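You operate a simulated robot arm through the tools that you are given. There is no shell and no other tool. Be economical: measure what you need, move in short steps, check, and stop when the job is done.

You are at the controls of a simulated robot arm. One attempt, no reset.

## Task
On the top of the low bench, make the black indicator and the carton change places.

It is judged by the outcome, as a careful person would: the job done as asked, and still so three seconds after it is handed in. It fails if anything else is knocked over, pushed out of place, dropped, spilled or broken.

## Robot
A 6-joint arm with a two-finger parallel gripper on a trunk, on a base that drives. Base frame: it is fixed to the floor where the robot stands at the start and does not move with it; the origin is under the middle of the robot, x ahead of it, y to its left, z up. Units: m, rad, N and s.
With the tool pointing down near the work surface it reaches from about 0.48 to 0.88 m from the robot's upright axis, wherever it stands. Its first joint turns from -2.007 to 2.007 rad. Payload 4.2 kg.
The tool frame sits at the grasp point between the pads (the TCP): z along the fingers, y along the line on which they close. The tips reach 0.023 m beyond it. Largest opening 0.094 m; finger width 0.038, thickness 0.01; the body of the gripper, 0.054 by 0.096 m, starts 0.039 m behind the TCP.
Orientation is that of the tool frame in the base frame, as a unit quaternion [x, y, z, w]. With the fingers straight down and closing along the base's y, the tool's x points along the base's -x, its y along +y and its z along -z.

## Interface
- The arm moves only by the tool send_rows. Its argument "rows" is a list of rows, each an object of numbers (a shift or turn left out is 0, a gripper value left out holds the last): "gripper": the finger opening in m, from 0 to 0.094; "tx", "ty", "tz": the shift along the tool's x, y, z in units of 20 mm (1.0 is 20 mm); "wx", "wy", "wz": the turn, a rotation vector about the tool's x, y, z in units of 4 degrees (1.0 is 4 degrees). In form: [{"gripper": .., "tx": .., "ty": .., "tz": .., "wx": .., "wy": .., "wz": ..}, ...]. A call has 1 to 10 rows; each row shifts and turns the commanded pose from where the row before left it, along the tool's axes as they then stand. A call with a number of a shift or a turn outside -1 to 1 is refused whole. A row lasts 0.2 s, in which the tool goes at most 0.05 m and 0.15 rad; a call with a longer step from one row to the next is refused whole, and so is a gripper value outside its range. Where a pose cannot be reached the arm comes as near as it can. A force on the tool above 40 N (or 10 N above the force at the start of the call, whichever is more), or a blocked arm, ends the call early, and 0.2 s more pass. Each finger travels about 0.108 m/s and halts on what it meets, pressing with about 25 N; the grip force reading is that of the motor and also rises with nothing between the fingers. The clock runs only during rows and for 0.2 s after the last one: add rows that do not move to give the fingers time. The reply holds the time, the measured pose of the TCP, the force on the tool along the base axes, the opening and the grip force, in the units named above and with some noise.
- Cameras (640 x 400 px; columns grow to the right, rows downward): "scene" is now at [0.2351, 0.1752, 1.2611]; the picture's right is [-0.22, -0.98, 0.00], its down [-0.62, 0.14, -0.77] and it looks along [0.75, -0.17, -0.64] (base axes); focal length 283 px, centre (320, 200). "wrist" rides on the gripper at [0.086, 0.016, -0.074] in the tool frame; the picture's right is [-0.18, 0.98, 0.00], its down [-0.58, -0.11, -0.81] and it looks along [-0.79, -0.15, 0.59] (tool axes); focal length 243 px, centre (320, 200). There is no depth. A picture from a camera that has moved, and an enlarged one, comes with that camera's place and axes in the base frame and with its lens.
- get_image(camera): a new picture of that camera. It takes no simulated time.
- slide_trunk(by): slides the trunk up (or, below 0, down) by that many m; the arm and the scene camera ride with it, the base frame stays. It gives what a move gives, with no picture.
- base_move(legs): drives the robot by 1 to 6 legs, each [ahead, turn to the left] in m and rad, along the robot's own axes; the way and the turn of a leg run together, so that a leg with both is an arc; at most 1.5 m and 3.142 rad a leg. The arm and the cameras ride along, it lands a little off, and it stops where it bumps. It gives what a move gives.
- head_to(pan, tilt): turns the head with the scene camera to pan (to the left, within 1.396 rad either way) and tilt (down, from -0.506 to 1.204), counted from straight ahead of the robot. It gives what a move gives.
- close_up(camera, box): a new picture of the part [left, top, right, bottom] of that camera's present view, enlarged. It takes no simulated time.
- close_job(): hands the job in; it is judged then, once.

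Work in short steps. Places have to be worked out from the pictures, the camera data and where the tool is seen: move nearer, look again, correct. Check each grasp and each placing, and mend what went wrong. You have 165 turns and 108 pictures in all, those below and enlarged ones among them. Open the gripper and draw the arm clear of the work before you hand the job in, unless the task says otherwise; then end with one line.

The tools are called after "Request:" as name(argument=value, ...) on one line, values as JSON. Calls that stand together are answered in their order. send_rows: Moves the arm, as the interface text tells. Its arguments: {"type":"object","properties":{"rows":{"type":"array","items":{"type":"object","properties":{"gripper":{"type":"number"},"tx":{"type":"number"},"ty":{"type":"number"},"tz":{"type":"number"},"wx":{"type":"number"},"wy":{"type":"number"},"wz":{"type":"number"}}}}},"required":["rows"]} The other tools are called the same way: slide_trunk (by) slides the trunk up or down; base_move (legs) drives the base; head_to (pan, tilt) turns the head that bears the scene camera; get_image (camera) takes a picture; close_up (camera, box) takes an enlarged picture of a part of a camera's view; close_job () hands the job in.

At the start:

```text
time_s: 0.0
tool_pos: [0.5692, 0.2011, 1.0505]
tcp_rot: [0.0, 1.0, 0.0, 0.0]
ft_force: [0.9, -0.3, 0.9]
finger_gap: 0.0939
finger_force: 0.1
trunk travel left (down, up): [-0.625, 0.365]
robot x, y, heading: [-0.0012, -0.0011, -0.001]
head pan, tilt: [-0.22, 0.693]
```

scene: 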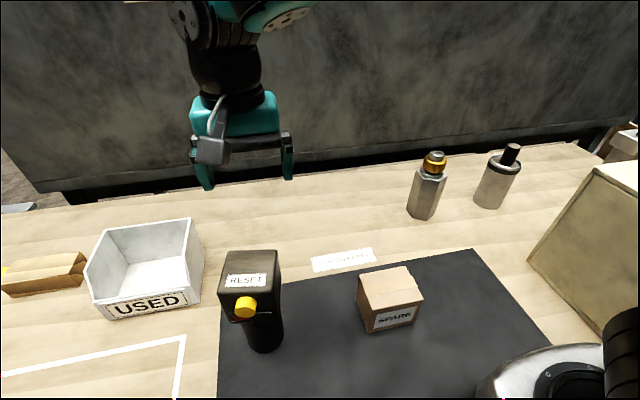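
wrist: 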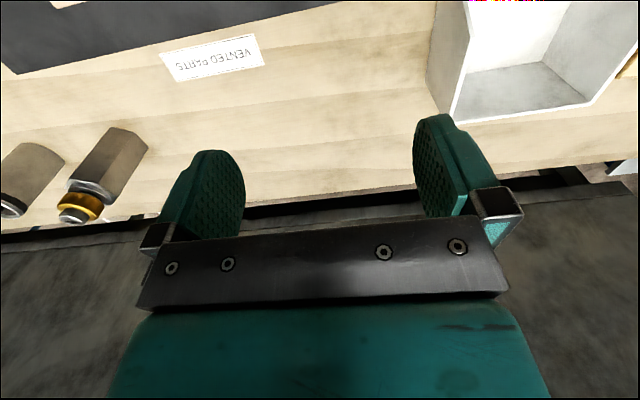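

I see the work bench in front, but the "low bench" may be elsewhere. I'll look around with the head.

Request:
head_to(pan=-1.2, tilt=0.6)

Request:
get_image(camera="scene")

Request:
head_to(pan=1.2, tilt=0.6)

Request:
get_image(camera="scene")

```text
time_s: 1.2
tool_pos: [0.5673, 0.2007, 1.0513]
tcp_rot: [0.0, 1.0, 0.0, 0.0]
ft_force: [0.3, 0.8, 0.6]
finger_gap: 0.0941
finger_force: 0.0
trunk travel left (down, up): [-0.625, 0.365]
robot x, y, heading: [0.0012, -0.0011, -0.005]
head pan, tilt: [-1.201, 0.6]
```

```text
105 pictures are left
camera scene: at [0.184, 0.1115, 1.2692], right [-0.93, -0.36, 0.0], down [-0.2, 0.53, -0.83], along [0.3, -0.77, -0.57], focal length 283 px, centre (320, 200)
```

scene: 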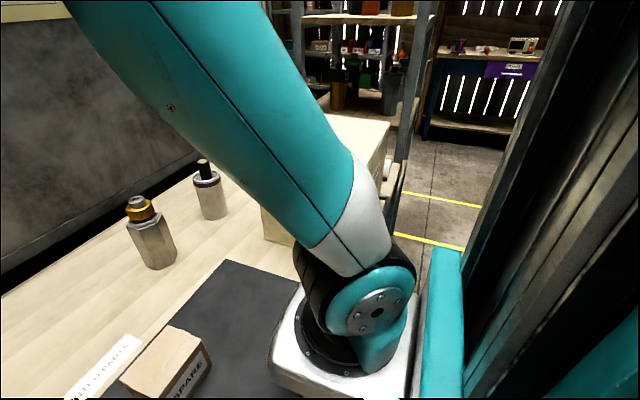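

```text
time_s: 3.5
tool_pos: [0.5681, 0.2014, 1.0511]
tcp_rot: [0.0, 1.0, 0.0, 0.0]
ft_force: [0.4, -0.3, -0.1]
finger_gap: 0.094
finger_force: 0.1
trunk travel left (down, up): [-0.625, 0.365]
robot x, y, heading: [0.0007, -0.0031, -0.004]
head pan, tilt: [1.201, 0.6]
```

```text
104 pictures are left
camera scene: at [0.184, 0.2763, 1.2692], right [0.93, -0.36, 0.0], down [-0.2, -0.53, -0.83], along [0.3, 0.77, -0.56], focal length 283 px, centre (320, 200)
```

scene: 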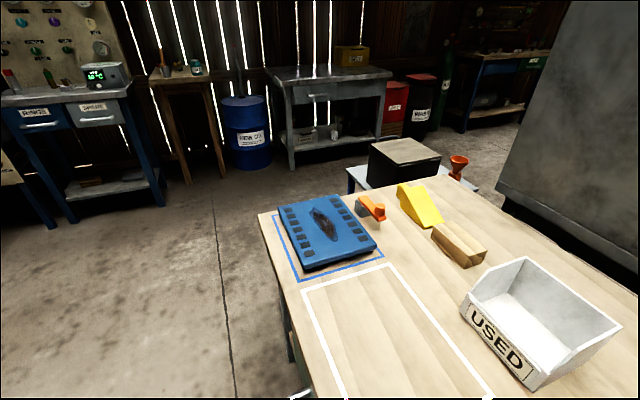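

A low stand sits behind the bench at left. I'll zoom in there, and on the right side.

Request:
close_up(camera="scene", box=[330, 110, 510, 222])

Request:
head_to(pan=0.5, tilt=0.4)

Request:
get_image(camera="scene")

Request:
head_to(pan=-0.7, tilt=0.4)

Request:
get_image(camera="scene")

```text
3.56 times, centred on (420, 166) of scene
camera zoom: at [0.184, 0.2763, 1.2692], right [0.93, -0.36, 0.0], down [-0.2, -0.53, -0.83], along [0.3, 0.77, -0.56], focal length 1005 px, centre (-36, 321)
```

zoom: 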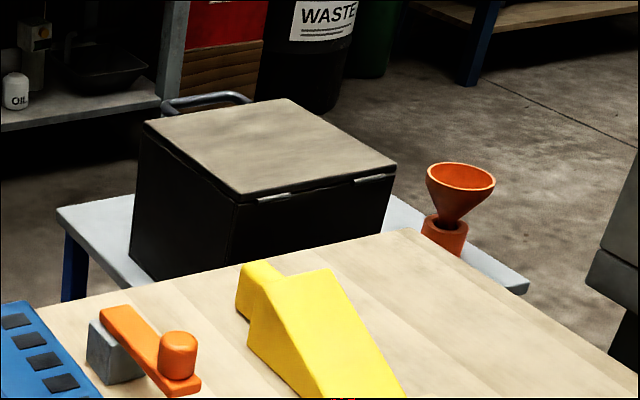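

```text
time_s: 4.5
tool_pos: [0.5684, 0.201, 1.0508]
tcp_rot: [0.0, 1.0, 0.0, 0.0]
ft_force: [-0.2, 0.2, -0.1]
finger_gap: 0.094
finger_force: 0.1
trunk travel left (down, up): [-0.625, 0.365]
robot x, y, heading: [0.0006, -0.0004, 0.001]
head pan, tilt: [0.499, 0.4]
```

```text
102 pictures are left
camera scene: at [0.2333, 0.2383, 1.2874], right [0.48, -0.88, 0.0], down [-0.34, -0.19, -0.92], along [0.81, 0.44, -0.39], focal length 283 px, centre (320, 200)
```

scene: 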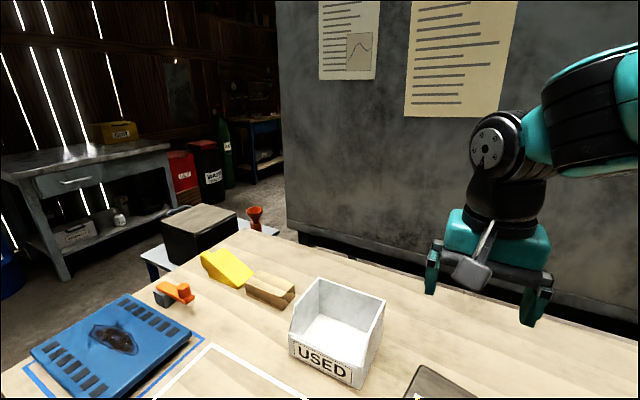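

```text
time_s: 5.9
tool_pos: [0.5679, 0.2009, 1.0508]
tcp_rot: [0.0, 1.0, 0.0, 0.0]
ft_force: [0.1, 0.1, 0.1]
finger_gap: 0.0938
finger_force: 0.0
trunk travel left (down, up): [-0.625, 0.365]
robot x, y, heading: [0.0012, -0.0028, -0.001]
head pan, tilt: [-0.7, 0.4]
```

```text
101 pictures are left
camera scene: at [0.2229, 0.1343, 1.2874], right [-0.64, -0.77, 0.0], down [-0.3, 0.25, -0.92], along [0.7, -0.59, -0.39], focal length 283 px, centre (320, 200)
```

scene: 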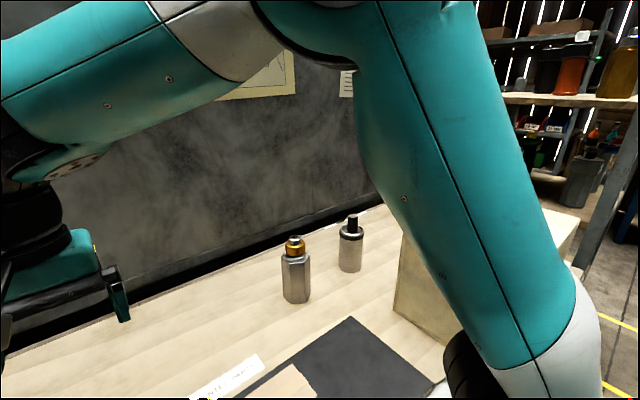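

I haven't found an unmistakable "low bench" yet. I'll look as far back as the head allows on both sides.

Request:
head_to(pan=1.396, tilt=0.2)

Request:
get_image(camera="scene")

Request:
head_to(pan=-1.396, tilt=0.3)

Request:
get_image(camera="scene")

```text
time_s: 7.9
tool_pos: [0.5688, 0.2023, 1.0506]
tcp_rot: [0.001, 1.0, 0.001, 0.0]
ft_force: [-0.1, 1.1, -0.7]
finger_gap: 0.0942
finger_force: 0.1
trunk travel left (down, up): [-0.625, 0.365]
robot x, y, heading: [0.0027, 0.001, 0.002]
head pan, tilt: [1.396, 0.201]
```

```text
100 pictures are left
camera scene: at [0.1682, 0.2856, 1.306], right [0.98, -0.17, 0.0], down [-0.03, -0.2, -0.98], along [0.17, 0.96, -0.2], focal length 283 px, centre (320, 200)
```

scene: 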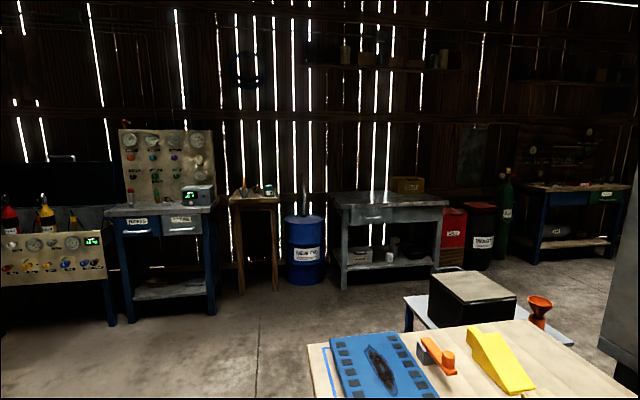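

```text
time_s: 10.4
tool_pos: [0.568, 0.2009, 1.0508]
tcp_rot: [0.001, 1.0, 0.0, 0.001]
ft_force: [-0.3, 0.3, 0.3]
finger_gap: 0.0939
finger_force: 0.0
trunk travel left (down, up): [-0.625, 0.365]
robot x, y, heading: [0.001, 0.0035, 0.003]
head pan, tilt: [-1.396, 0.3]
```

```text
99 pictures are left
camera scene: at [0.1682, 0.1019, 1.2967], right [-0.98, -0.17, 0.0], down [-0.05, 0.29, -0.96], along [0.17, -0.94, -0.3], focal length 283 px, centre (320, 200)
```

scene: 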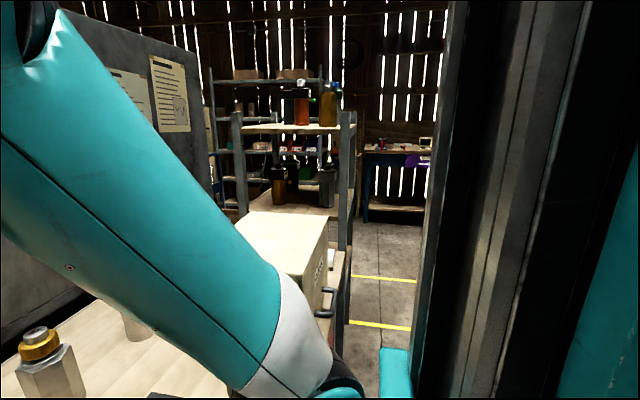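

I need a fuller survey; I'll back off gently and turn left to look around behind.

Request:
base_move(legs=[[-0.35, 0]])

Request:
head_to(pan=1.396, tilt=0.5)

Request:
get_image(camera="scene")

Request:
head_to(pan=0, tilt=0.6)

Request:
get_image(camera="scene")

```text
time_s: 12.6
tool_pos: [0.2234, 0.2002, 1.0508]
tcp_rot: [0.002, 1.0, 0.0, 0.001]
ft_force: [-0.6, -0.3, 0.0]
finger_gap: 0.0939
finger_force: 0.0
trunk travel left (down, up): [-0.625, 0.365]
robot x, y, heading: [-0.3456, -0.0017, -0.005]
head pan, tilt: [-1.396, 0.3]
```

```text
time_s: 15.1
tool_pos: [0.2235, 0.2004, 1.0501]
tcp_rot: [0.002, 1.0, 0.0, 0.0]
ft_force: [-0.3, 0.3, -0.4]
finger_gap: 0.0938
finger_force: 0.2
trunk travel left (down, up): [-0.625, 0.365]
robot x, y, heading: [-0.347, 0.0016, -0.001]
head pan, tilt: [1.396, 0.499]
```

```text
98 pictures are left
camera scene: at [-0.177, 0.2835, 1.2783], right [0.98, -0.18, 0.0], down [-0.09, -0.47, -0.88], along [0.16, 0.86, -0.48], focal length 283 px, centre (320, 200)
```

scene: 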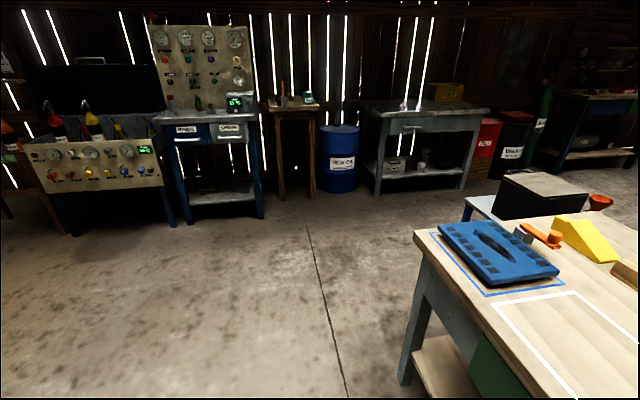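

```text
time_s: 16.6
tool_pos: [0.2246, 0.2005, 1.0511]
tcp_rot: [0.002, 1.0, 0.001, 0.0]
ft_force: [-0.2, 0.2, -0.1]
finger_gap: 0.0939
finger_force: 0.1
trunk travel left (down, up): [-0.625, 0.365]
robot x, y, heading: [-0.3459, 0.0013, 0.0]
head pan, tilt: [0.0, 0.6]
```

```text
97 pictures are left
camera scene: at [-0.1047, 0.1937, 1.2692], right [0.0, -1.0, 0.0], down [-0.56, 0.0, -0.83], along [0.83, 0.0, -0.56], focal length 283 px, centre (320, 200)
```

scene: 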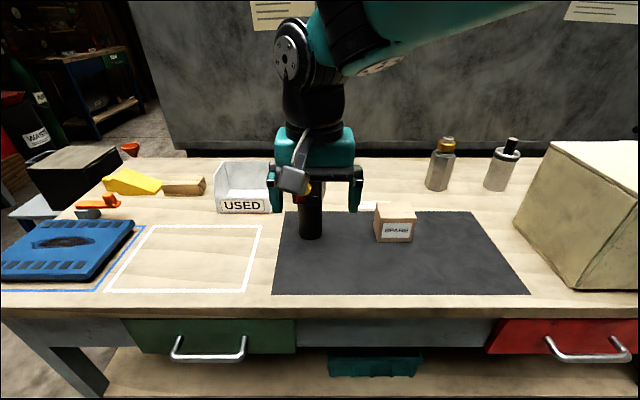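

The robot is clear of the bench. I'll turn left in place to view the back of the room.

Request:
base_move(legs=[[-0.2, 0], [0, 1.9]])

Request:
head_to(pan=0.3, tilt=0.4)

Request:
get_image(camera="scene")

Request:
head_to(pan=1.396, tilt=0.4)

Request:
get_image(camera="scene")

```text
time_s: 22.7
tool_pos: [-0.9046, 0.4831, 1.0506]
tcp_rot: [0.806, -0.592, 0.0, 0.0]
ft_force: [-0.8, -0.4, -0.2]
finger_gap: 0.0939
finger_force: 0.2
trunk travel left (down, up): [-0.625, 0.365]
robot x, y, heading: [-0.5443, 0.0023, 1.873]
head pan, tilt: [0.0, 0.6]
```

```text
time_s: 23.5
tool_pos: [-0.9056, 0.4832, 1.0503]
tcp_rot: [0.806, -0.592, 0.0, 0.0]
ft_force: [0.4, -0.1, 0.2]
finger_gap: 0.094
finger_force: 0.1
trunk travel left (down, up): [-0.625, 0.365]
robot x, y, heading: [-0.5457, 0.0029, 1.876]
head pan, tilt: [0.3, 0.4]
```

```text
96 pictures are left
camera scene: at [-0.8274, 0.1632, 1.2874], right [0.82, 0.57, 0.0], down [0.22, -0.32, -0.92], along [-0.52, 0.76, -0.39], focal length 283 px, centre (320, 200)
```

scene: 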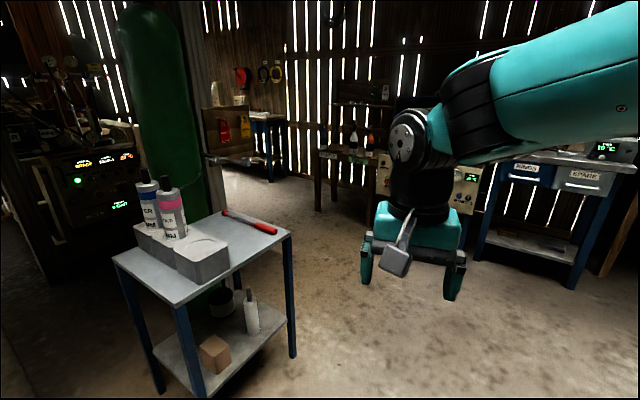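

```text
time_s: 24.8
tool_pos: [-0.9048, 0.4838, 1.0502]
tcp_rot: [0.806, -0.592, 0.0, 0.001]
ft_force: [0.0, 0.0, -1.0]
finger_gap: 0.094
finger_force: 0.1
trunk travel left (down, up): [-0.625, 0.365]
robot x, y, heading: [-0.5432, -0.0027, 1.873]
head pan, tilt: [1.396, 0.4]
```

```text
95 pictures are left
camera scene: at [-0.8668, 0.0751, 1.2874], right [-0.13, 0.99, 0.0], down [0.39, 0.05, -0.92], along [-0.91, -0.12, -0.39], focal length 283 px, centre (320, 200)
```

scene: 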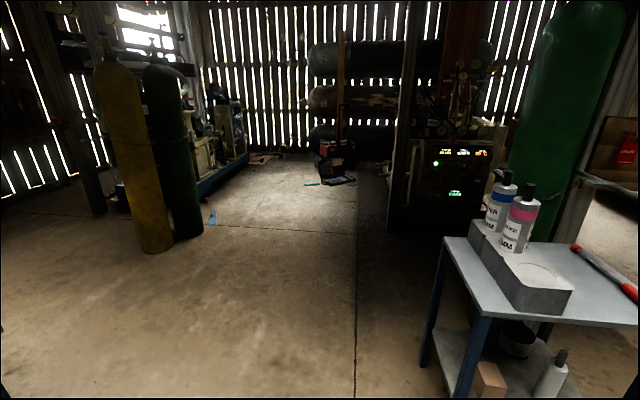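

Not here. Continue turning to see the remaining side of the room (the base frame's -y).

Request:
base_move(legs=[[0, 2.2]])

Request:
head_to(pan=0.2, tilt=0.45)

Request:
get_image(camera="scene")

Request:
head_to(pan=1.3, tilt=0.45)

Request:
get_image(camera="scene")

```text
time_s: 30.5
tool_pos: [-0.7154, -0.5769, 1.0499]
tcp_rot: [0.891, 0.453, 0.0, 0.0]
ft_force: [-0.1, 0.2, 0.2]
finger_gap: 0.0939
finger_force: 0.1
trunk travel left (down, up): [-0.625, 0.365]
robot x, y, heading: [-0.5439, -0.0026, -2.2]
head pan, tilt: [1.396, 0.4]
```

```text
time_s: 31.9
tool_pos: [-0.7155, -0.5771, 1.0508]
tcp_rot: [0.892, 0.453, 0.0, 0.001]
ft_force: [-0.5, -0.1, 0.6]
finger_gap: 0.0939
finger_force: 0.0
trunk travel left (down, up): [-0.625, 0.365]
robot x, y, heading: [-0.5453, 0.0005, -2.202]
head pan, tilt: [0.201, 0.45]
```

```text
94 pictures are left
camera scene: at [-0.5137, -0.3215, 1.2828], right [-0.91, 0.42, 0.0], down [0.18, 0.4, -0.9], along [-0.37, -0.82, -0.44], focal length 283 px, centre (320, 200)
```

scene: 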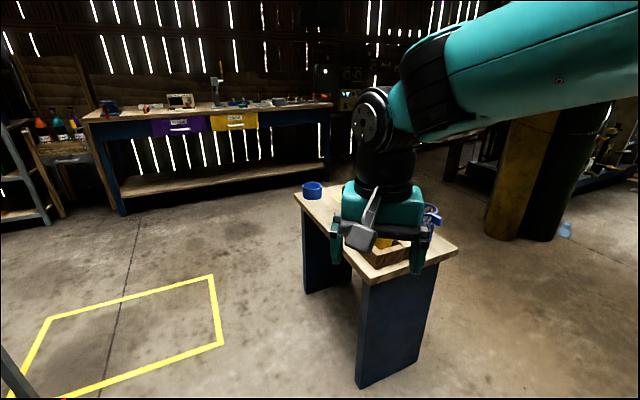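

```text
time_s: 33.2
tool_pos: [-0.7155, -0.5779, 1.0497]
tcp_rot: [0.892, 0.453, 0.0, 0.0]
ft_force: [-0.9, 0.9, 0.1]
finger_gap: 0.0941
finger_force: 0.1
trunk travel left (down, up): [-0.625, 0.365]
robot x, y, heading: [-0.5446, 0.0015, -2.201]
head pan, tilt: [1.3, 0.45]
```

```text
93 pictures are left
camera scene: at [-0.4185, -0.3099, 1.2828], right [-0.78, -0.62, 0.0], down [-0.27, 0.34, -0.9], along [0.56, -0.71, -0.44], focal length 283 px, centre (320, 200)
```

scene: 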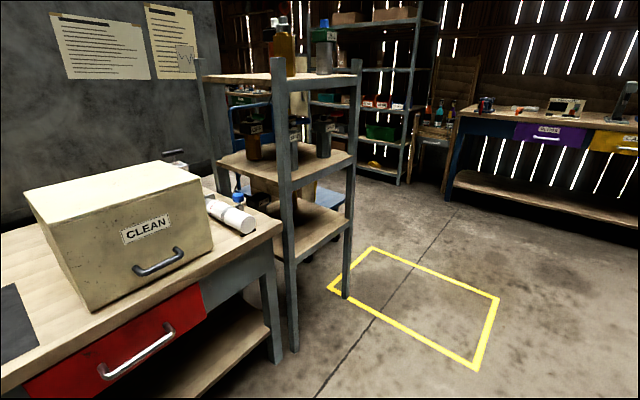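

Several benches here; I'll zoom on the small bench near the tool and the long bench.

Request:
head_to(pan=-0.1, tilt=0.7)

Request:
get_image(camera="scene")

Request:
head_to(pan=0.5, tilt=0.3)

Request:
close_up(camera="scene", box=[160, 100, 480, 300])

Request:
get_image(camera="wrist")

```text
time_s: 34.8
tool_pos: [-0.7147, -0.5769, 1.0506]
tcp_rot: [0.891, 0.453, 0.0, 0.0]
ft_force: [-0.1, 0.2, 0.4]
finger_gap: 0.0941
finger_force: 0.0
trunk travel left (down, up): [-0.625, 0.365]
robot x, y, heading: [-0.542, 0.002, -2.202]
head pan, tilt: [-0.099, 0.7]
```

```text
92 pictures are left
camera scene: at [-0.5321, -0.3012, 1.2606], right [-0.75, 0.67, 0.0], down [0.43, 0.48, -0.77], along [-0.51, -0.57, -0.64], focal length 283 px, centre (320, 200)
```

scene: 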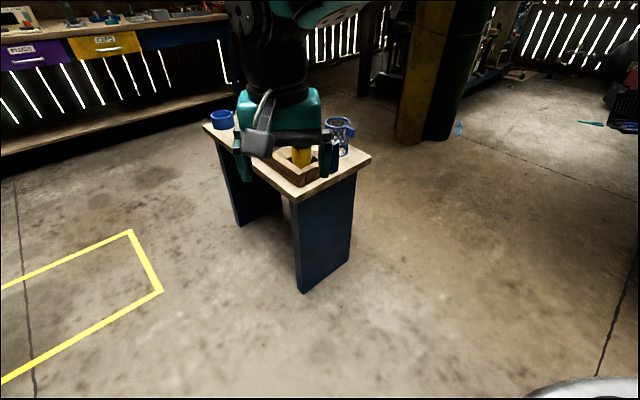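

```text
time_s: 35.8
tool_pos: [-0.7152, -0.5765, 1.051]
tcp_rot: [0.891, 0.453, 0.001, -0.001]
ft_force: [0.5, -0.4, -0.5]
finger_gap: 0.0939
finger_force: 0.0
trunk travel left (down, up): [-0.625, 0.365]
robot x, y, heading: [-0.5474, -0.0027, -2.195]
head pan, tilt: [0.499, 0.3]
```

```text
2.00 times, centred on (320, 200) of scene
camera zoom: at [-0.4878, -0.3304, 1.2966], right [-0.99, 0.13, 0.0], down [0.04, 0.29, -0.96], along [-0.13, -0.95, -0.3], focal length 565 px, centre (320, 200)
```

zoom: 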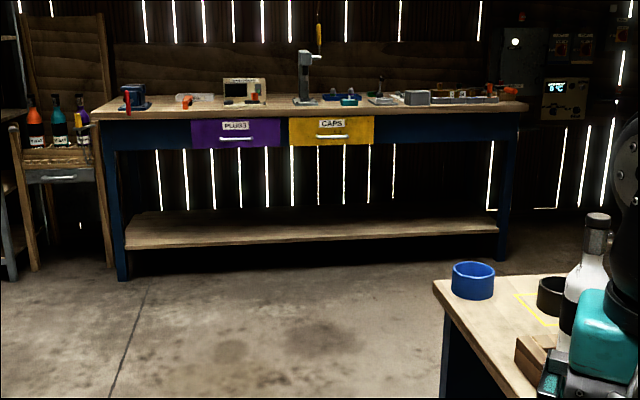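

```text
90 pictures are left
camera wrist: at [-0.6502, -0.5174, 1.1241], right [0.69, -0.73, 0.0], down [-0.43, -0.41, 0.81], along [-0.59, -0.55, -0.59], focal length 243 px, centre (320, 200)
```

wrist: 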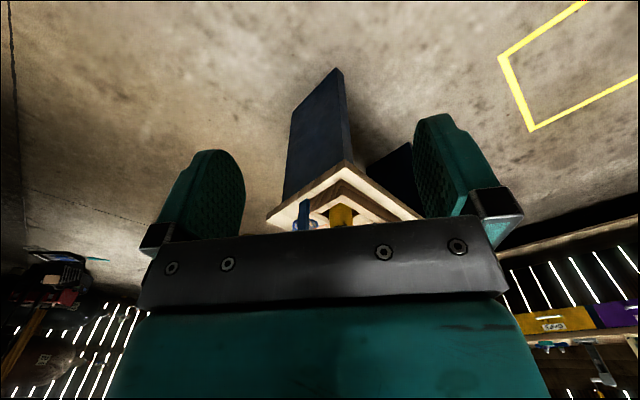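

The small bench at about (-1.1, -1.15) holds several items including something dark. I'll turn right so the arm doesn't block it.

Request:
base_move(legs=[[0, -0.7]])

Request:
head_to(pan=0.65, tilt=0.5)

Request:
get_image(camera="scene")

Request:
close_up(camera="scene", box=[240, 130, 400, 230])

```text
time_s: 38.0
tool_pos: [-1.0489, -0.3263, 1.0505]
tcp_rot: [0.993, 0.117, 0.0, -0.001]
ft_force: [-0.8, -0.2, -0.8]
finger_gap: 0.0941
finger_force: 0.0
trunk travel left (down, up): [-0.625, 0.365]
robot x, y, heading: [-0.5449, 0.0026, -2.912]
head pan, tilt: [0.499, 0.3]
```

```text
time_s: 38.8
tool_pos: [-1.0497, -0.3266, 1.0502]
tcp_rot: [0.993, 0.116, 0.0, 0.0]
ft_force: [0.1, -0.1, -0.5]
finger_gap: 0.0937
finger_force: 0.1
trunk travel left (down, up): [-0.625, 0.365]
robot x, y, heading: [-0.5433, -0.0033, -2.914]
head pan, tilt: [0.649, 0.499]
```

```text
89 pictures are left
camera scene: at [-0.7044, -0.2951, 1.2784], right [-0.77, 0.64, 0.0], down [0.3, 0.37, -0.88], along [-0.56, -0.68, -0.48], focal length 283 px, centre (320, 200)
```

scene: 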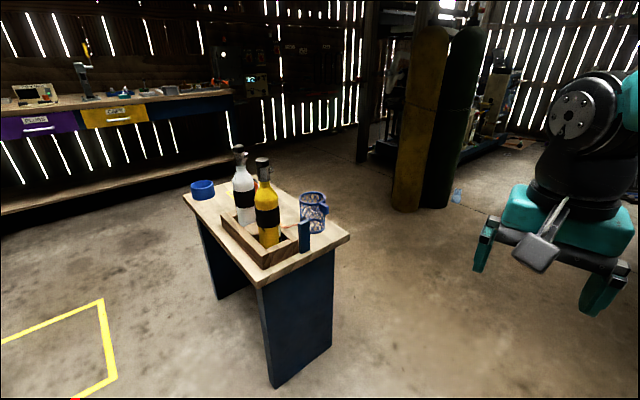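

```text
4.00 times, centred on (320, 180) of scene
camera zoom: at [-0.7044, -0.2951, 1.2784], right [-0.77, 0.64, 0.0], down [0.3, 0.37, -0.88], along [-0.56, -0.68, -0.48], focal length 1131 px, centre (320, 280)
```

zoom: 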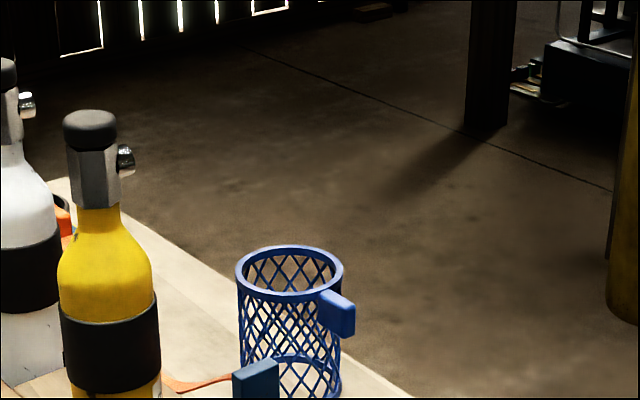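

That bench has bottles and a basket, no carton. I'll inspect the left wall benches with zoom.

Request:
base_move(legs=[[0, -2.47]])

Request:
head_to(pan=0.9, tilt=0.25)

Request:
close_up(camera="scene", box=[0, 100, 320, 300])

Request:
close_up(camera="scene", box=[320, 100, 640, 300])

Request:
head_to(pan=0.3, tilt=0.3)

Request:
get_image(camera="scene")

```text
time_s: 44.9
tool_pos: [-0.3693, 0.5781, 1.051]
tcp_rot: [-0.451, 0.892, 0.001, 0.0]
ft_force: [-0.1, -0.7, -0.5]
finger_gap: 0.0942
finger_force: 0.1
trunk travel left (down, up): [-0.625, 0.365]
robot x, y, heading: [-0.5438, 0.0016, 0.936]
head pan, tilt: [0.649, 0.499]
```

```text
time_s: 45.7
tool_pos: [-0.3703, 0.5784, 1.0505]
tcp_rot: [-0.451, 0.892, 0.0, -0.001]
ft_force: [0.2, -0.5, -1.0]
finger_gap: 0.0938
finger_force: 0.1
trunk travel left (down, up): [-0.625, 0.365]
robot x, y, heading: [-0.5454, -0.0006, 0.934]
head pan, tilt: [0.901, 0.25]
```

```text
2.00 times, centred on (160, 200) of scene
camera zoom: at [-0.6348, 0.3281, 1.3014], right [0.96, 0.26, 0.0], down [0.06, -0.24, -0.97], along [-0.25, 0.94, -0.25], focal length 565 px, centre (640, 200)
```

zoom: 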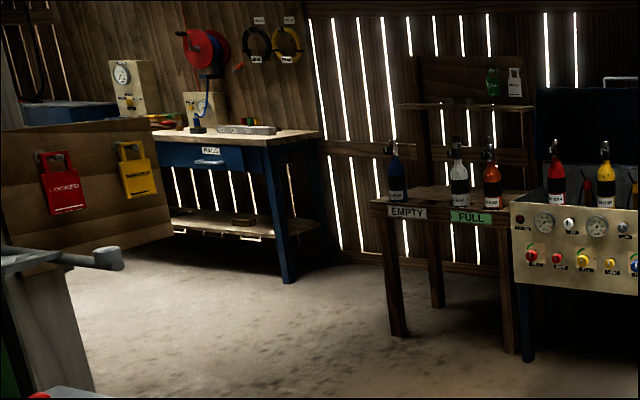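

```text
2.00 times, centred on (480, 200) of scene
camera zoom: at [-0.6348, 0.3281, 1.3014], right [0.96, 0.26, 0.0], down [0.06, -0.24, -0.97], along [-0.25, 0.94, -0.25], focal length 565 px, centre (0, 200)
```

zoom: 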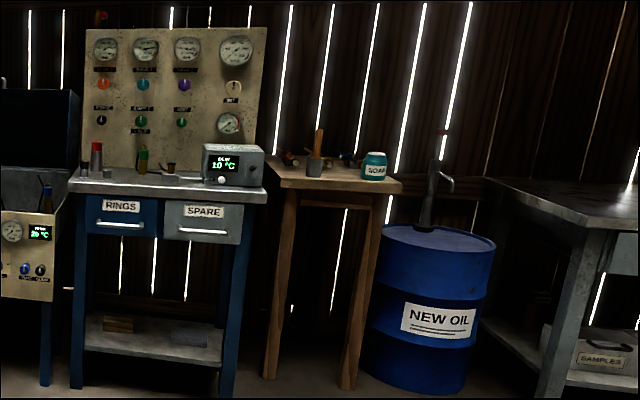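

```text
time_s: 46.7
tool_pos: [-0.3691, 0.5785, 1.0506]
tcp_rot: [-0.452, 0.892, 0.001, 0.0]
ft_force: [0.0, -0.4, -0.3]
finger_gap: 0.0939
finger_force: 0.1
trunk travel left (down, up): [-0.625, 0.365]
robot x, y, heading: [-0.5412, -0.0002, 0.935]
head pan, tilt: [0.3, 0.3]
```

```text
85 pictures are left
camera scene: at [-0.5798, 0.3262, 1.2967], right [0.94, -0.33, 0.0], down [-0.1, -0.28, -0.96], along [0.31, 0.9, -0.3], focal length 283 px, centre (320, 200)
```

scene: 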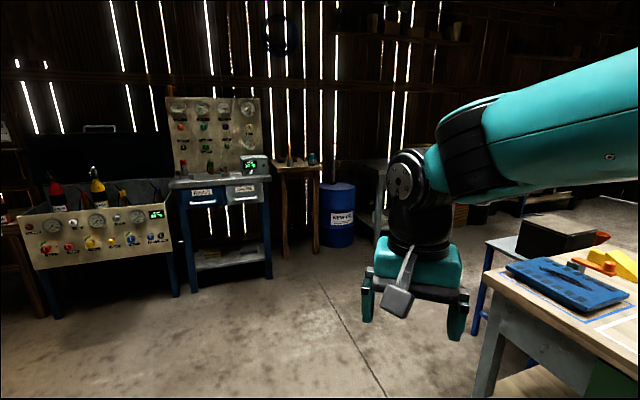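

Nothing on the left fits. I'll turn to the right side and look past the shelf unit.

Request:
base_move(legs=[[0, -2.4]])

Request:
head_to(pan=0.7, tilt=0.4)

Request:
get_image(camera="scene")

Request:
close_up(camera="scene", box=[160, 100, 480, 300])

```text
time_s: 52.8
tool_pos: [-0.2759, -0.5389, 1.0506]
tcp_rot: [0.664, 0.748, 0.001, 0.001]
ft_force: [-0.5, 0.0, 0.0]
finger_gap: 0.0938
finger_force: 0.0
trunk travel left (down, up): [-0.625, 0.365]
robot x, y, heading: [-0.5438, 0.0019, -1.453]
head pan, tilt: [0.3, 0.3]
```

```text
time_s: 53.6
tool_pos: [-0.2756, -0.5387, 1.0506]
tcp_rot: [0.664, 0.748, 0.0, 0.0]
ft_force: [-0.2, 0.0, -0.2]
finger_gap: 0.0941
finger_force: 0.1
trunk travel left (down, up): [-0.625, 0.365]
robot x, y, heading: [-0.5417, -0.0001, -1.455]
head pan, tilt: [0.7, 0.4]
```

```text
84 pictures are left
camera scene: at [-0.2645, -0.1917, 1.2875], right [-0.68, -0.73, 0.0], down [-0.28, 0.27, -0.92], along [0.67, -0.63, -0.39], focal length 283 px, centre (320, 200)
```

scene: 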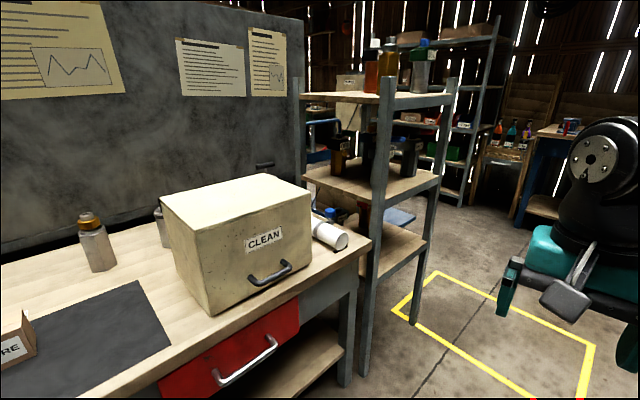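

```text
2.00 times, centred on (320, 200) of scene
camera zoom: at [-0.2645, -0.1917, 1.2875], right [-0.68, -0.73, 0.0], down [-0.28, 0.27, -0.92], along [0.67, -0.63, -0.39], focal length 565 px, centre (320, 200)
```

zoom: 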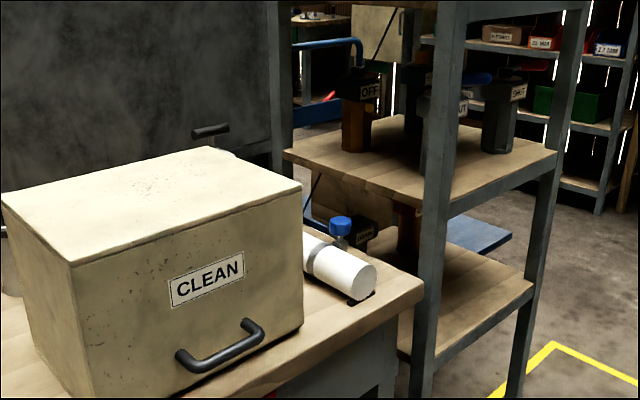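

On the main bench, the black "RESET" unit with a yellow lamp and the "SPARE" carton are candidates, but there's something behind the shelf. I'll drive alongside to check it before settling.

Request:
base_move(legs=[[1.0, 0]])

Request:
head_to(pan=1.0, tilt=0.35)

Request:
get_image(camera="scene")

Request:
close_up(camera="scene", box=[100, 100, 420, 300])

```text
time_s: 58.8
tool_pos: [-0.1516, -1.531, 1.05]
tcp_rot: [0.661, 0.751, 0.0, 0.001]
ft_force: [0.0, 0.0, 0.5]
finger_gap: 0.0939
finger_force: 0.0
trunk travel left (down, up): [-0.625, 0.365]
robot x, y, heading: [-0.4231, -0.9901, -1.442]
head pan, tilt: [0.7, 0.4]
```

```text
time_s: 59.6
tool_pos: [-0.1506, -1.5312, 1.0494]
tcp_rot: [0.662, 0.75, 0.0, -0.001]
ft_force: [0.6, -0.3, -0.8]
finger_gap: 0.0939
finger_force: 0.1
trunk travel left (down, up): [-0.625, 0.365]
robot x, y, heading: [-0.4219, -0.9901, -1.447]
head pan, tilt: [1.0, 0.351]
```

```text
82 pictures are left
camera scene: at [-0.1271, -1.1604, 1.292], right [-0.43, -0.9, 0.0], down [-0.31, 0.15, -0.94], along [0.85, -0.41, -0.34], focal length 283 px, centre (320, 200)
```

scene: 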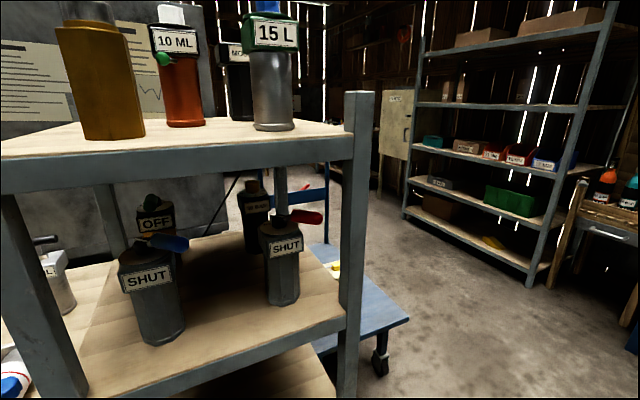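

```text
2.00 times, centred on (260, 200) of scene
camera zoom: at [-0.1271, -1.1604, 1.292], right [-0.43, -0.9, 0.0], down [-0.31, 0.15, -0.94], along [0.85, -0.41, -0.34], focal length 565 px, centre (440, 200)
```

zoom: 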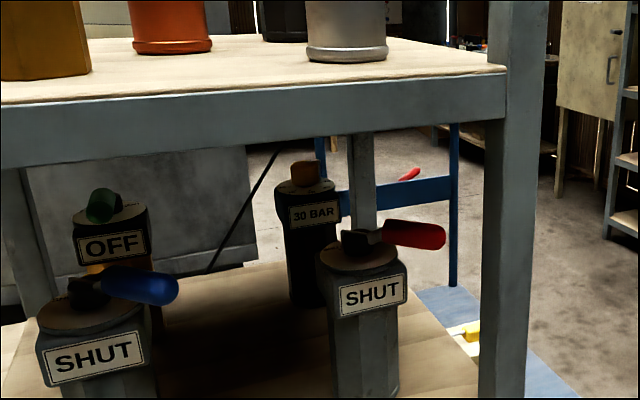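

These are valves and dispensers. I'll go a bit farther to see past the shelf and behind the partition.

Request:
base_move(legs=[[0.45, 0.0]])

Request:
head_to(pan=1.396, tilt=0.35)

Request:
get_image(camera="scene")

Request:
head_to(pan=0.6, tilt=0.35)

Request:
get_image(camera="scene")

```text
time_s: 62.3
tool_pos: [-0.097, -1.9735, 1.05]
tcp_rot: [0.661, 0.751, 0.001, 0.0]
ft_force: [0.1, 0.9, 0.3]
finger_gap: 0.094
finger_force: 0.1
trunk travel left (down, up): [-0.625, 0.365]
robot x, y, heading: [-0.3686, -1.4367, -1.447]
head pan, tilt: [1.0, 0.351]
```

```text
time_s: 63.2
tool_pos: [-0.097, -1.9732, 1.0495]
tcp_rot: [0.662, 0.75, 0.0, 0.001]
ft_force: [0.0, 0.0, -0.2]
finger_gap: 0.0939
finger_force: 0.1
trunk travel left (down, up): [-0.625, 0.365]
robot x, y, heading: [-0.3691, -1.4372, -1.448]
head pan, tilt: [1.396, 0.351]
```

```text
80 pictures are left
camera scene: at [-0.0628, -1.5675, 1.292], right [-0.05, -1.0, 0.0], down [-0.34, 0.02, -0.94], along [0.94, -0.05, -0.34], focal length 283 px, centre (320, 200)
```

scene: 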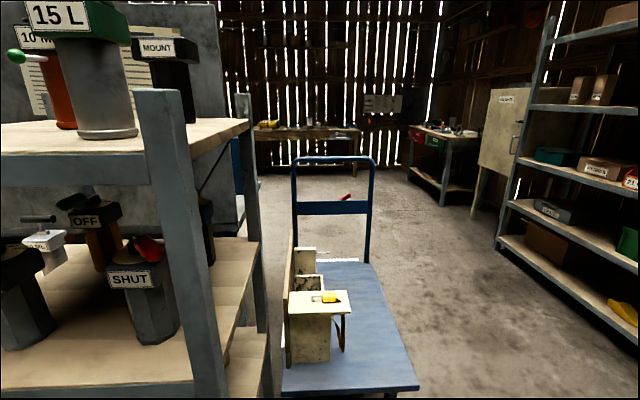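

```text
time_s: 64.3
tool_pos: [-0.0962, -1.9744, 1.0501]
tcp_rot: [0.661, 0.75, 0.0, -0.001]
ft_force: [0.4, 0.3, -0.3]
finger_gap: 0.0939
finger_force: 0.1
trunk travel left (down, up): [-0.625, 0.365]
robot x, y, heading: [-0.3708, -1.4353, -1.446]
head pan, tilt: [0.6, 0.351]
```

```text
79 pictures are left
camera scene: at [-0.094, -1.6324, 1.292], right [-0.75, -0.66, 0.0], down [-0.23, 0.26, -0.94], along [0.62, -0.7, -0.34], focal length 283 px, centre (320, 200)
```

scene: 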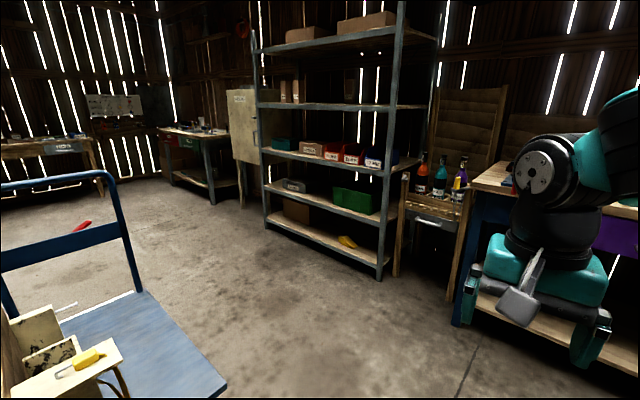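

I'll zoom on the far benches to rule them out.

Request:
close_up(camera="scene", box=[0, 80, 240, 230])

Request:
head_to(pan=1.396, tilt=0.35)

Request:
close_up(camera="scene", box=[220, 80, 480, 242])

Request:
head_to(pan=0.0, tilt=0.45)

Request:
get_image(camera="scene")

```text
2.67 times, centred on (120, 155) of scene
camera zoom: at [-0.094, -1.6324, 1.292], right [-0.75, -0.66, 0.0], down [-0.23, 0.26, -0.94], along [0.62, -0.7, -0.34], focal length 754 px, centre (853, 320)
```

zoom: 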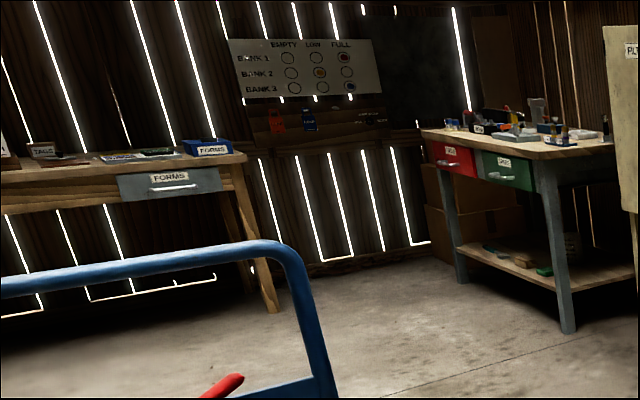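

```text
time_s: 65.5
tool_pos: [-0.0971, -1.9727, 1.0503]
tcp_rot: [0.661, 0.751, 0.0, 0.0]
ft_force: [-0.5, -0.1, -0.5]
finger_gap: 0.0941
finger_force: 0.0
trunk travel left (down, up): [-0.625, 0.365]
robot x, y, heading: [-0.3679, -1.432, -1.448]
head pan, tilt: [1.396, 0.351]
```

```text
2.46 times, centred on (350, 161) of scene
camera zoom: at [-0.0628, -1.5675, 1.292], right [-0.05, -1.0, 0.0], down [-0.34, 0.02, -0.94], along [0.94, -0.05, -0.34], focal length 696 px, centre (246, 296)
```

zoom: 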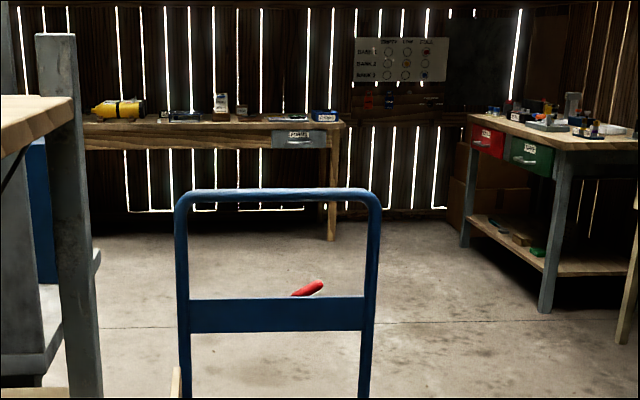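

```text
time_s: 67.0
tool_pos: [-0.0962, -1.9739, 1.0513]
tcp_rot: [0.662, 0.75, 0.0, 0.001]
ft_force: [-0.7, 0.1, -0.5]
finger_gap: 0.0938
finger_force: 0.0
trunk travel left (down, up): [-0.625, 0.365]
robot x, y, heading: [-0.3684, -1.4345, -1.443]
head pan, tilt: [0.0, 0.45]
```

```text
76 pictures are left
camera scene: at [-0.1444, -1.6539, 1.2828], right [-0.99, -0.12, 0.0], down [-0.05, 0.43, -0.9], along [0.11, -0.89, -0.44], focal length 283 px, centre (320, 200)
```

scene: 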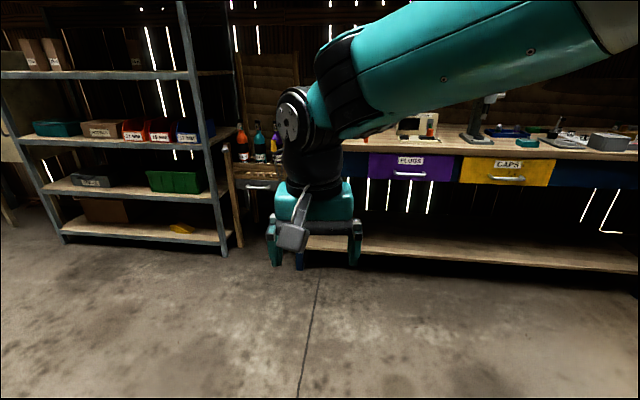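

The main bench is the sensible "low bench". I'll return, checking the area behind the CLEAN box on the way.

Request:
base_move(legs=[[-0.75, 0.0]])

Request:
head_to(pan=1.396, tilt=0.5)

Request:
get_image(camera="scene")

```text
time_s: 71.0
tool_pos: [-0.1877, -1.2409, 1.0492]
tcp_rot: [0.661, 0.75, 0.001, 0.0]
ft_force: [0.0, 0.3, -1.0]
finger_gap: 0.0939
finger_force: 0.1
trunk travel left (down, up): [-0.625, 0.365]
robot x, y, heading: [-0.4636, -0.7055, -1.446]
head pan, tilt: [0.0, 0.45]
```

```text
time_s: 72.5
tool_pos: [-0.1889, -1.2407, 1.0516]
tcp_rot: [0.661, 0.75, 0.0, 0.0]
ft_force: [-0.7, -0.3, -0.5]
finger_gap: 0.0941
finger_force: 0.1
trunk travel left (down, up): [-0.625, 0.365]
robot x, y, heading: [-0.4563, -0.7019, -1.45]
head pan, tilt: [1.396, 0.499]
```

```text
75 pictures are left
camera scene: at [-0.1562, -0.8346, 1.2783], right [-0.05, -1.0, 0.0], down [-0.48, 0.02, -0.88], along [0.88, -0.05, -0.48], focal length 283 px, centre (320, 200)
```

scene: 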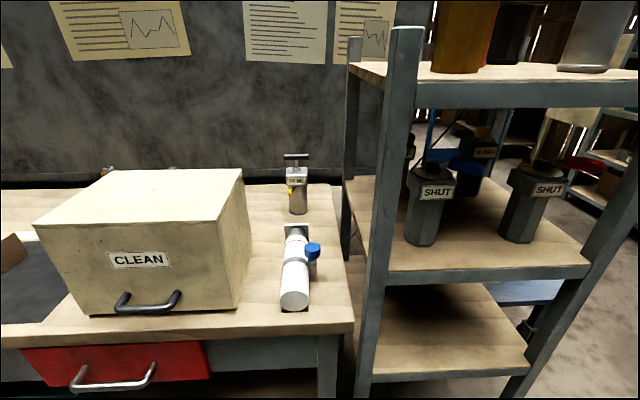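

No black indicator there. So the job is the black RESET unit and the SPARE carton on the main bench; I return and set up slightly behind the start position.

Request:
base_move(legs=[[-0.7, 0.0], [0, 1.45]])

Request:
head_to(pan=0.0, tilt=0.7)

Request:
get_image(camera="scene")

```text
time_s: 79.9
tool_pos: [0.0261, 0.1924, 1.0507]
tcp_rot: [0.003, 1.0, 0.0, -0.001]
ft_force: [0.6, -0.5, 0.4]
finger_gap: 0.0941
finger_force: 0.0
trunk travel left (down, up): [-0.625, 0.365]
robot x, y, heading: [-0.5451, -0.0062, -0.009]
head pan, tilt: [1.396, 0.499]
```

```text
time_s: 81.4
tool_pos: [0.0272, 0.1926, 1.0507]
tcp_rot: [0.003, 1.0, 0.0, 0.0]
ft_force: [-0.4, 0.7, -0.6]
finger_gap: 0.094
finger_force: 0.1
trunk travel left (down, up): [-0.625, 0.365]
robot x, y, heading: [-0.5421, -0.0052, -0.009]
head pan, tilt: [0.0, 0.7]
```

```text
74 pictures are left
camera scene: at [-0.3046, 0.1864, 1.2606], right [-0.01, -1.0, 0.0], down [-0.64, 0.0, -0.77], along [0.76, -0.01, -0.64], focal length 283 px, centre (320, 200)
```

scene: 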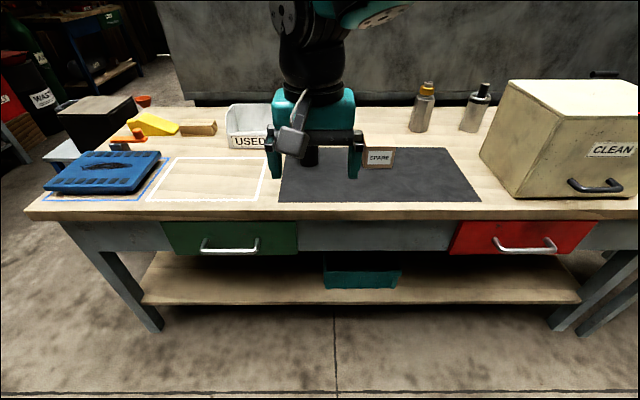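

Drive forward to about x = -0.15 and look at the two objects closely.

Request:
base_move(legs=[[0.39, 0.009]])

Request:
head_to(pan=-0.1, tilt=0.8)

Request:
get_image(camera="scene")

Request:
get_image(camera="wrist")

```text
time_s: 83.9
tool_pos: [0.4162, 0.1983, 1.0513]
tcp_rot: [-0.003, 1.0, 0.0, 0.0]
ft_force: [-0.5, -0.2, 0.2]
finger_gap: 0.094
finger_force: 0.1
trunk travel left (down, up): [-0.625, 0.365]
robot x, y, heading: [-0.1495, -0.0081, 0.001]
head pan, tilt: [0.0, 0.7]
```

```text
time_s: 84.6
tool_pos: [0.4158, 0.1998, 1.0506]
tcp_rot: [-0.003, 1.0, 0.0, -0.002]
ft_force: [0.4, -0.9, 0.1]
finger_gap: 0.0937
finger_force: 0.1
trunk travel left (down, up): [-0.625, 0.365]
robot x, y, heading: [-0.1477, -0.005, 0.001]
head pan, tilt: [-0.099, 0.799]
```

```text
73 pictures are left
camera scene: at [0.0808, 0.1806, 1.2524], right [-0.09, -1.0, 0.0], down [-0.71, 0.07, -0.7], along [0.69, -0.07, -0.72], focal length 283 px, centre (320, 200)
```

scene: 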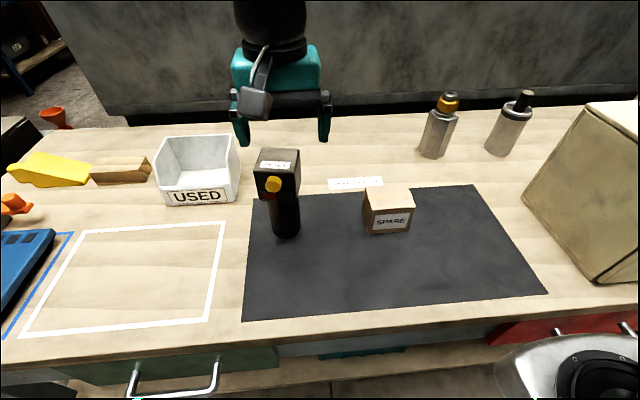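

```text
72 pictures are left
camera wrist: at [0.3309, 0.2139, 1.124], right [0.18, 0.98, 0.0], down [0.58, -0.1, 0.81], along [0.79, -0.14, -0.59], focal length 243 px, centre (320, 200)
```

wrist: 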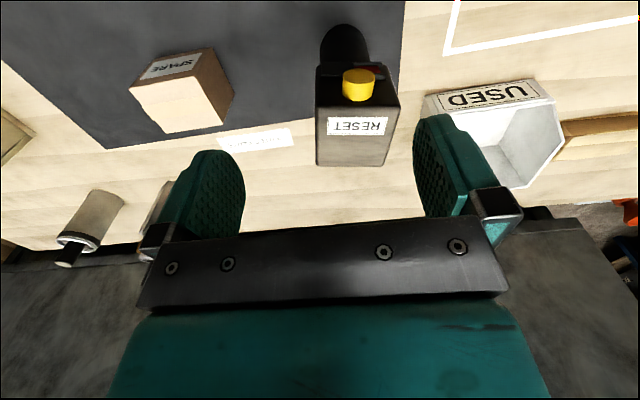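

Request:
close_up(camera="scene", box=[240, 130, 432, 250])

```text
3.33 times, centred on (336, 190) of scene
camera zoom: at [0.0808, 0.1806, 1.2524], right [-0.09, -1.0, 0.0], down [-0.71, 0.07, -0.7], along [0.69, -0.07, -0.72], focal length 942 px, centre (267, 233)
```

zoom: 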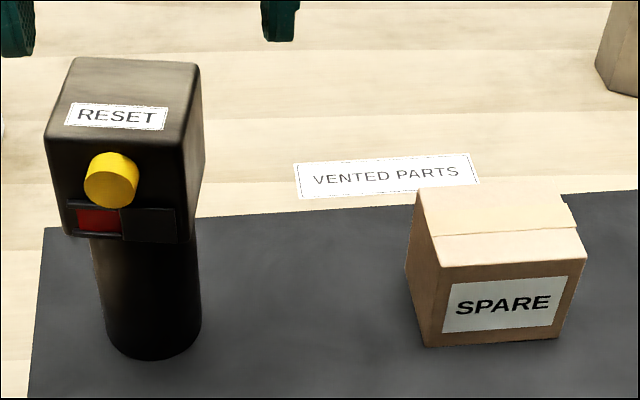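

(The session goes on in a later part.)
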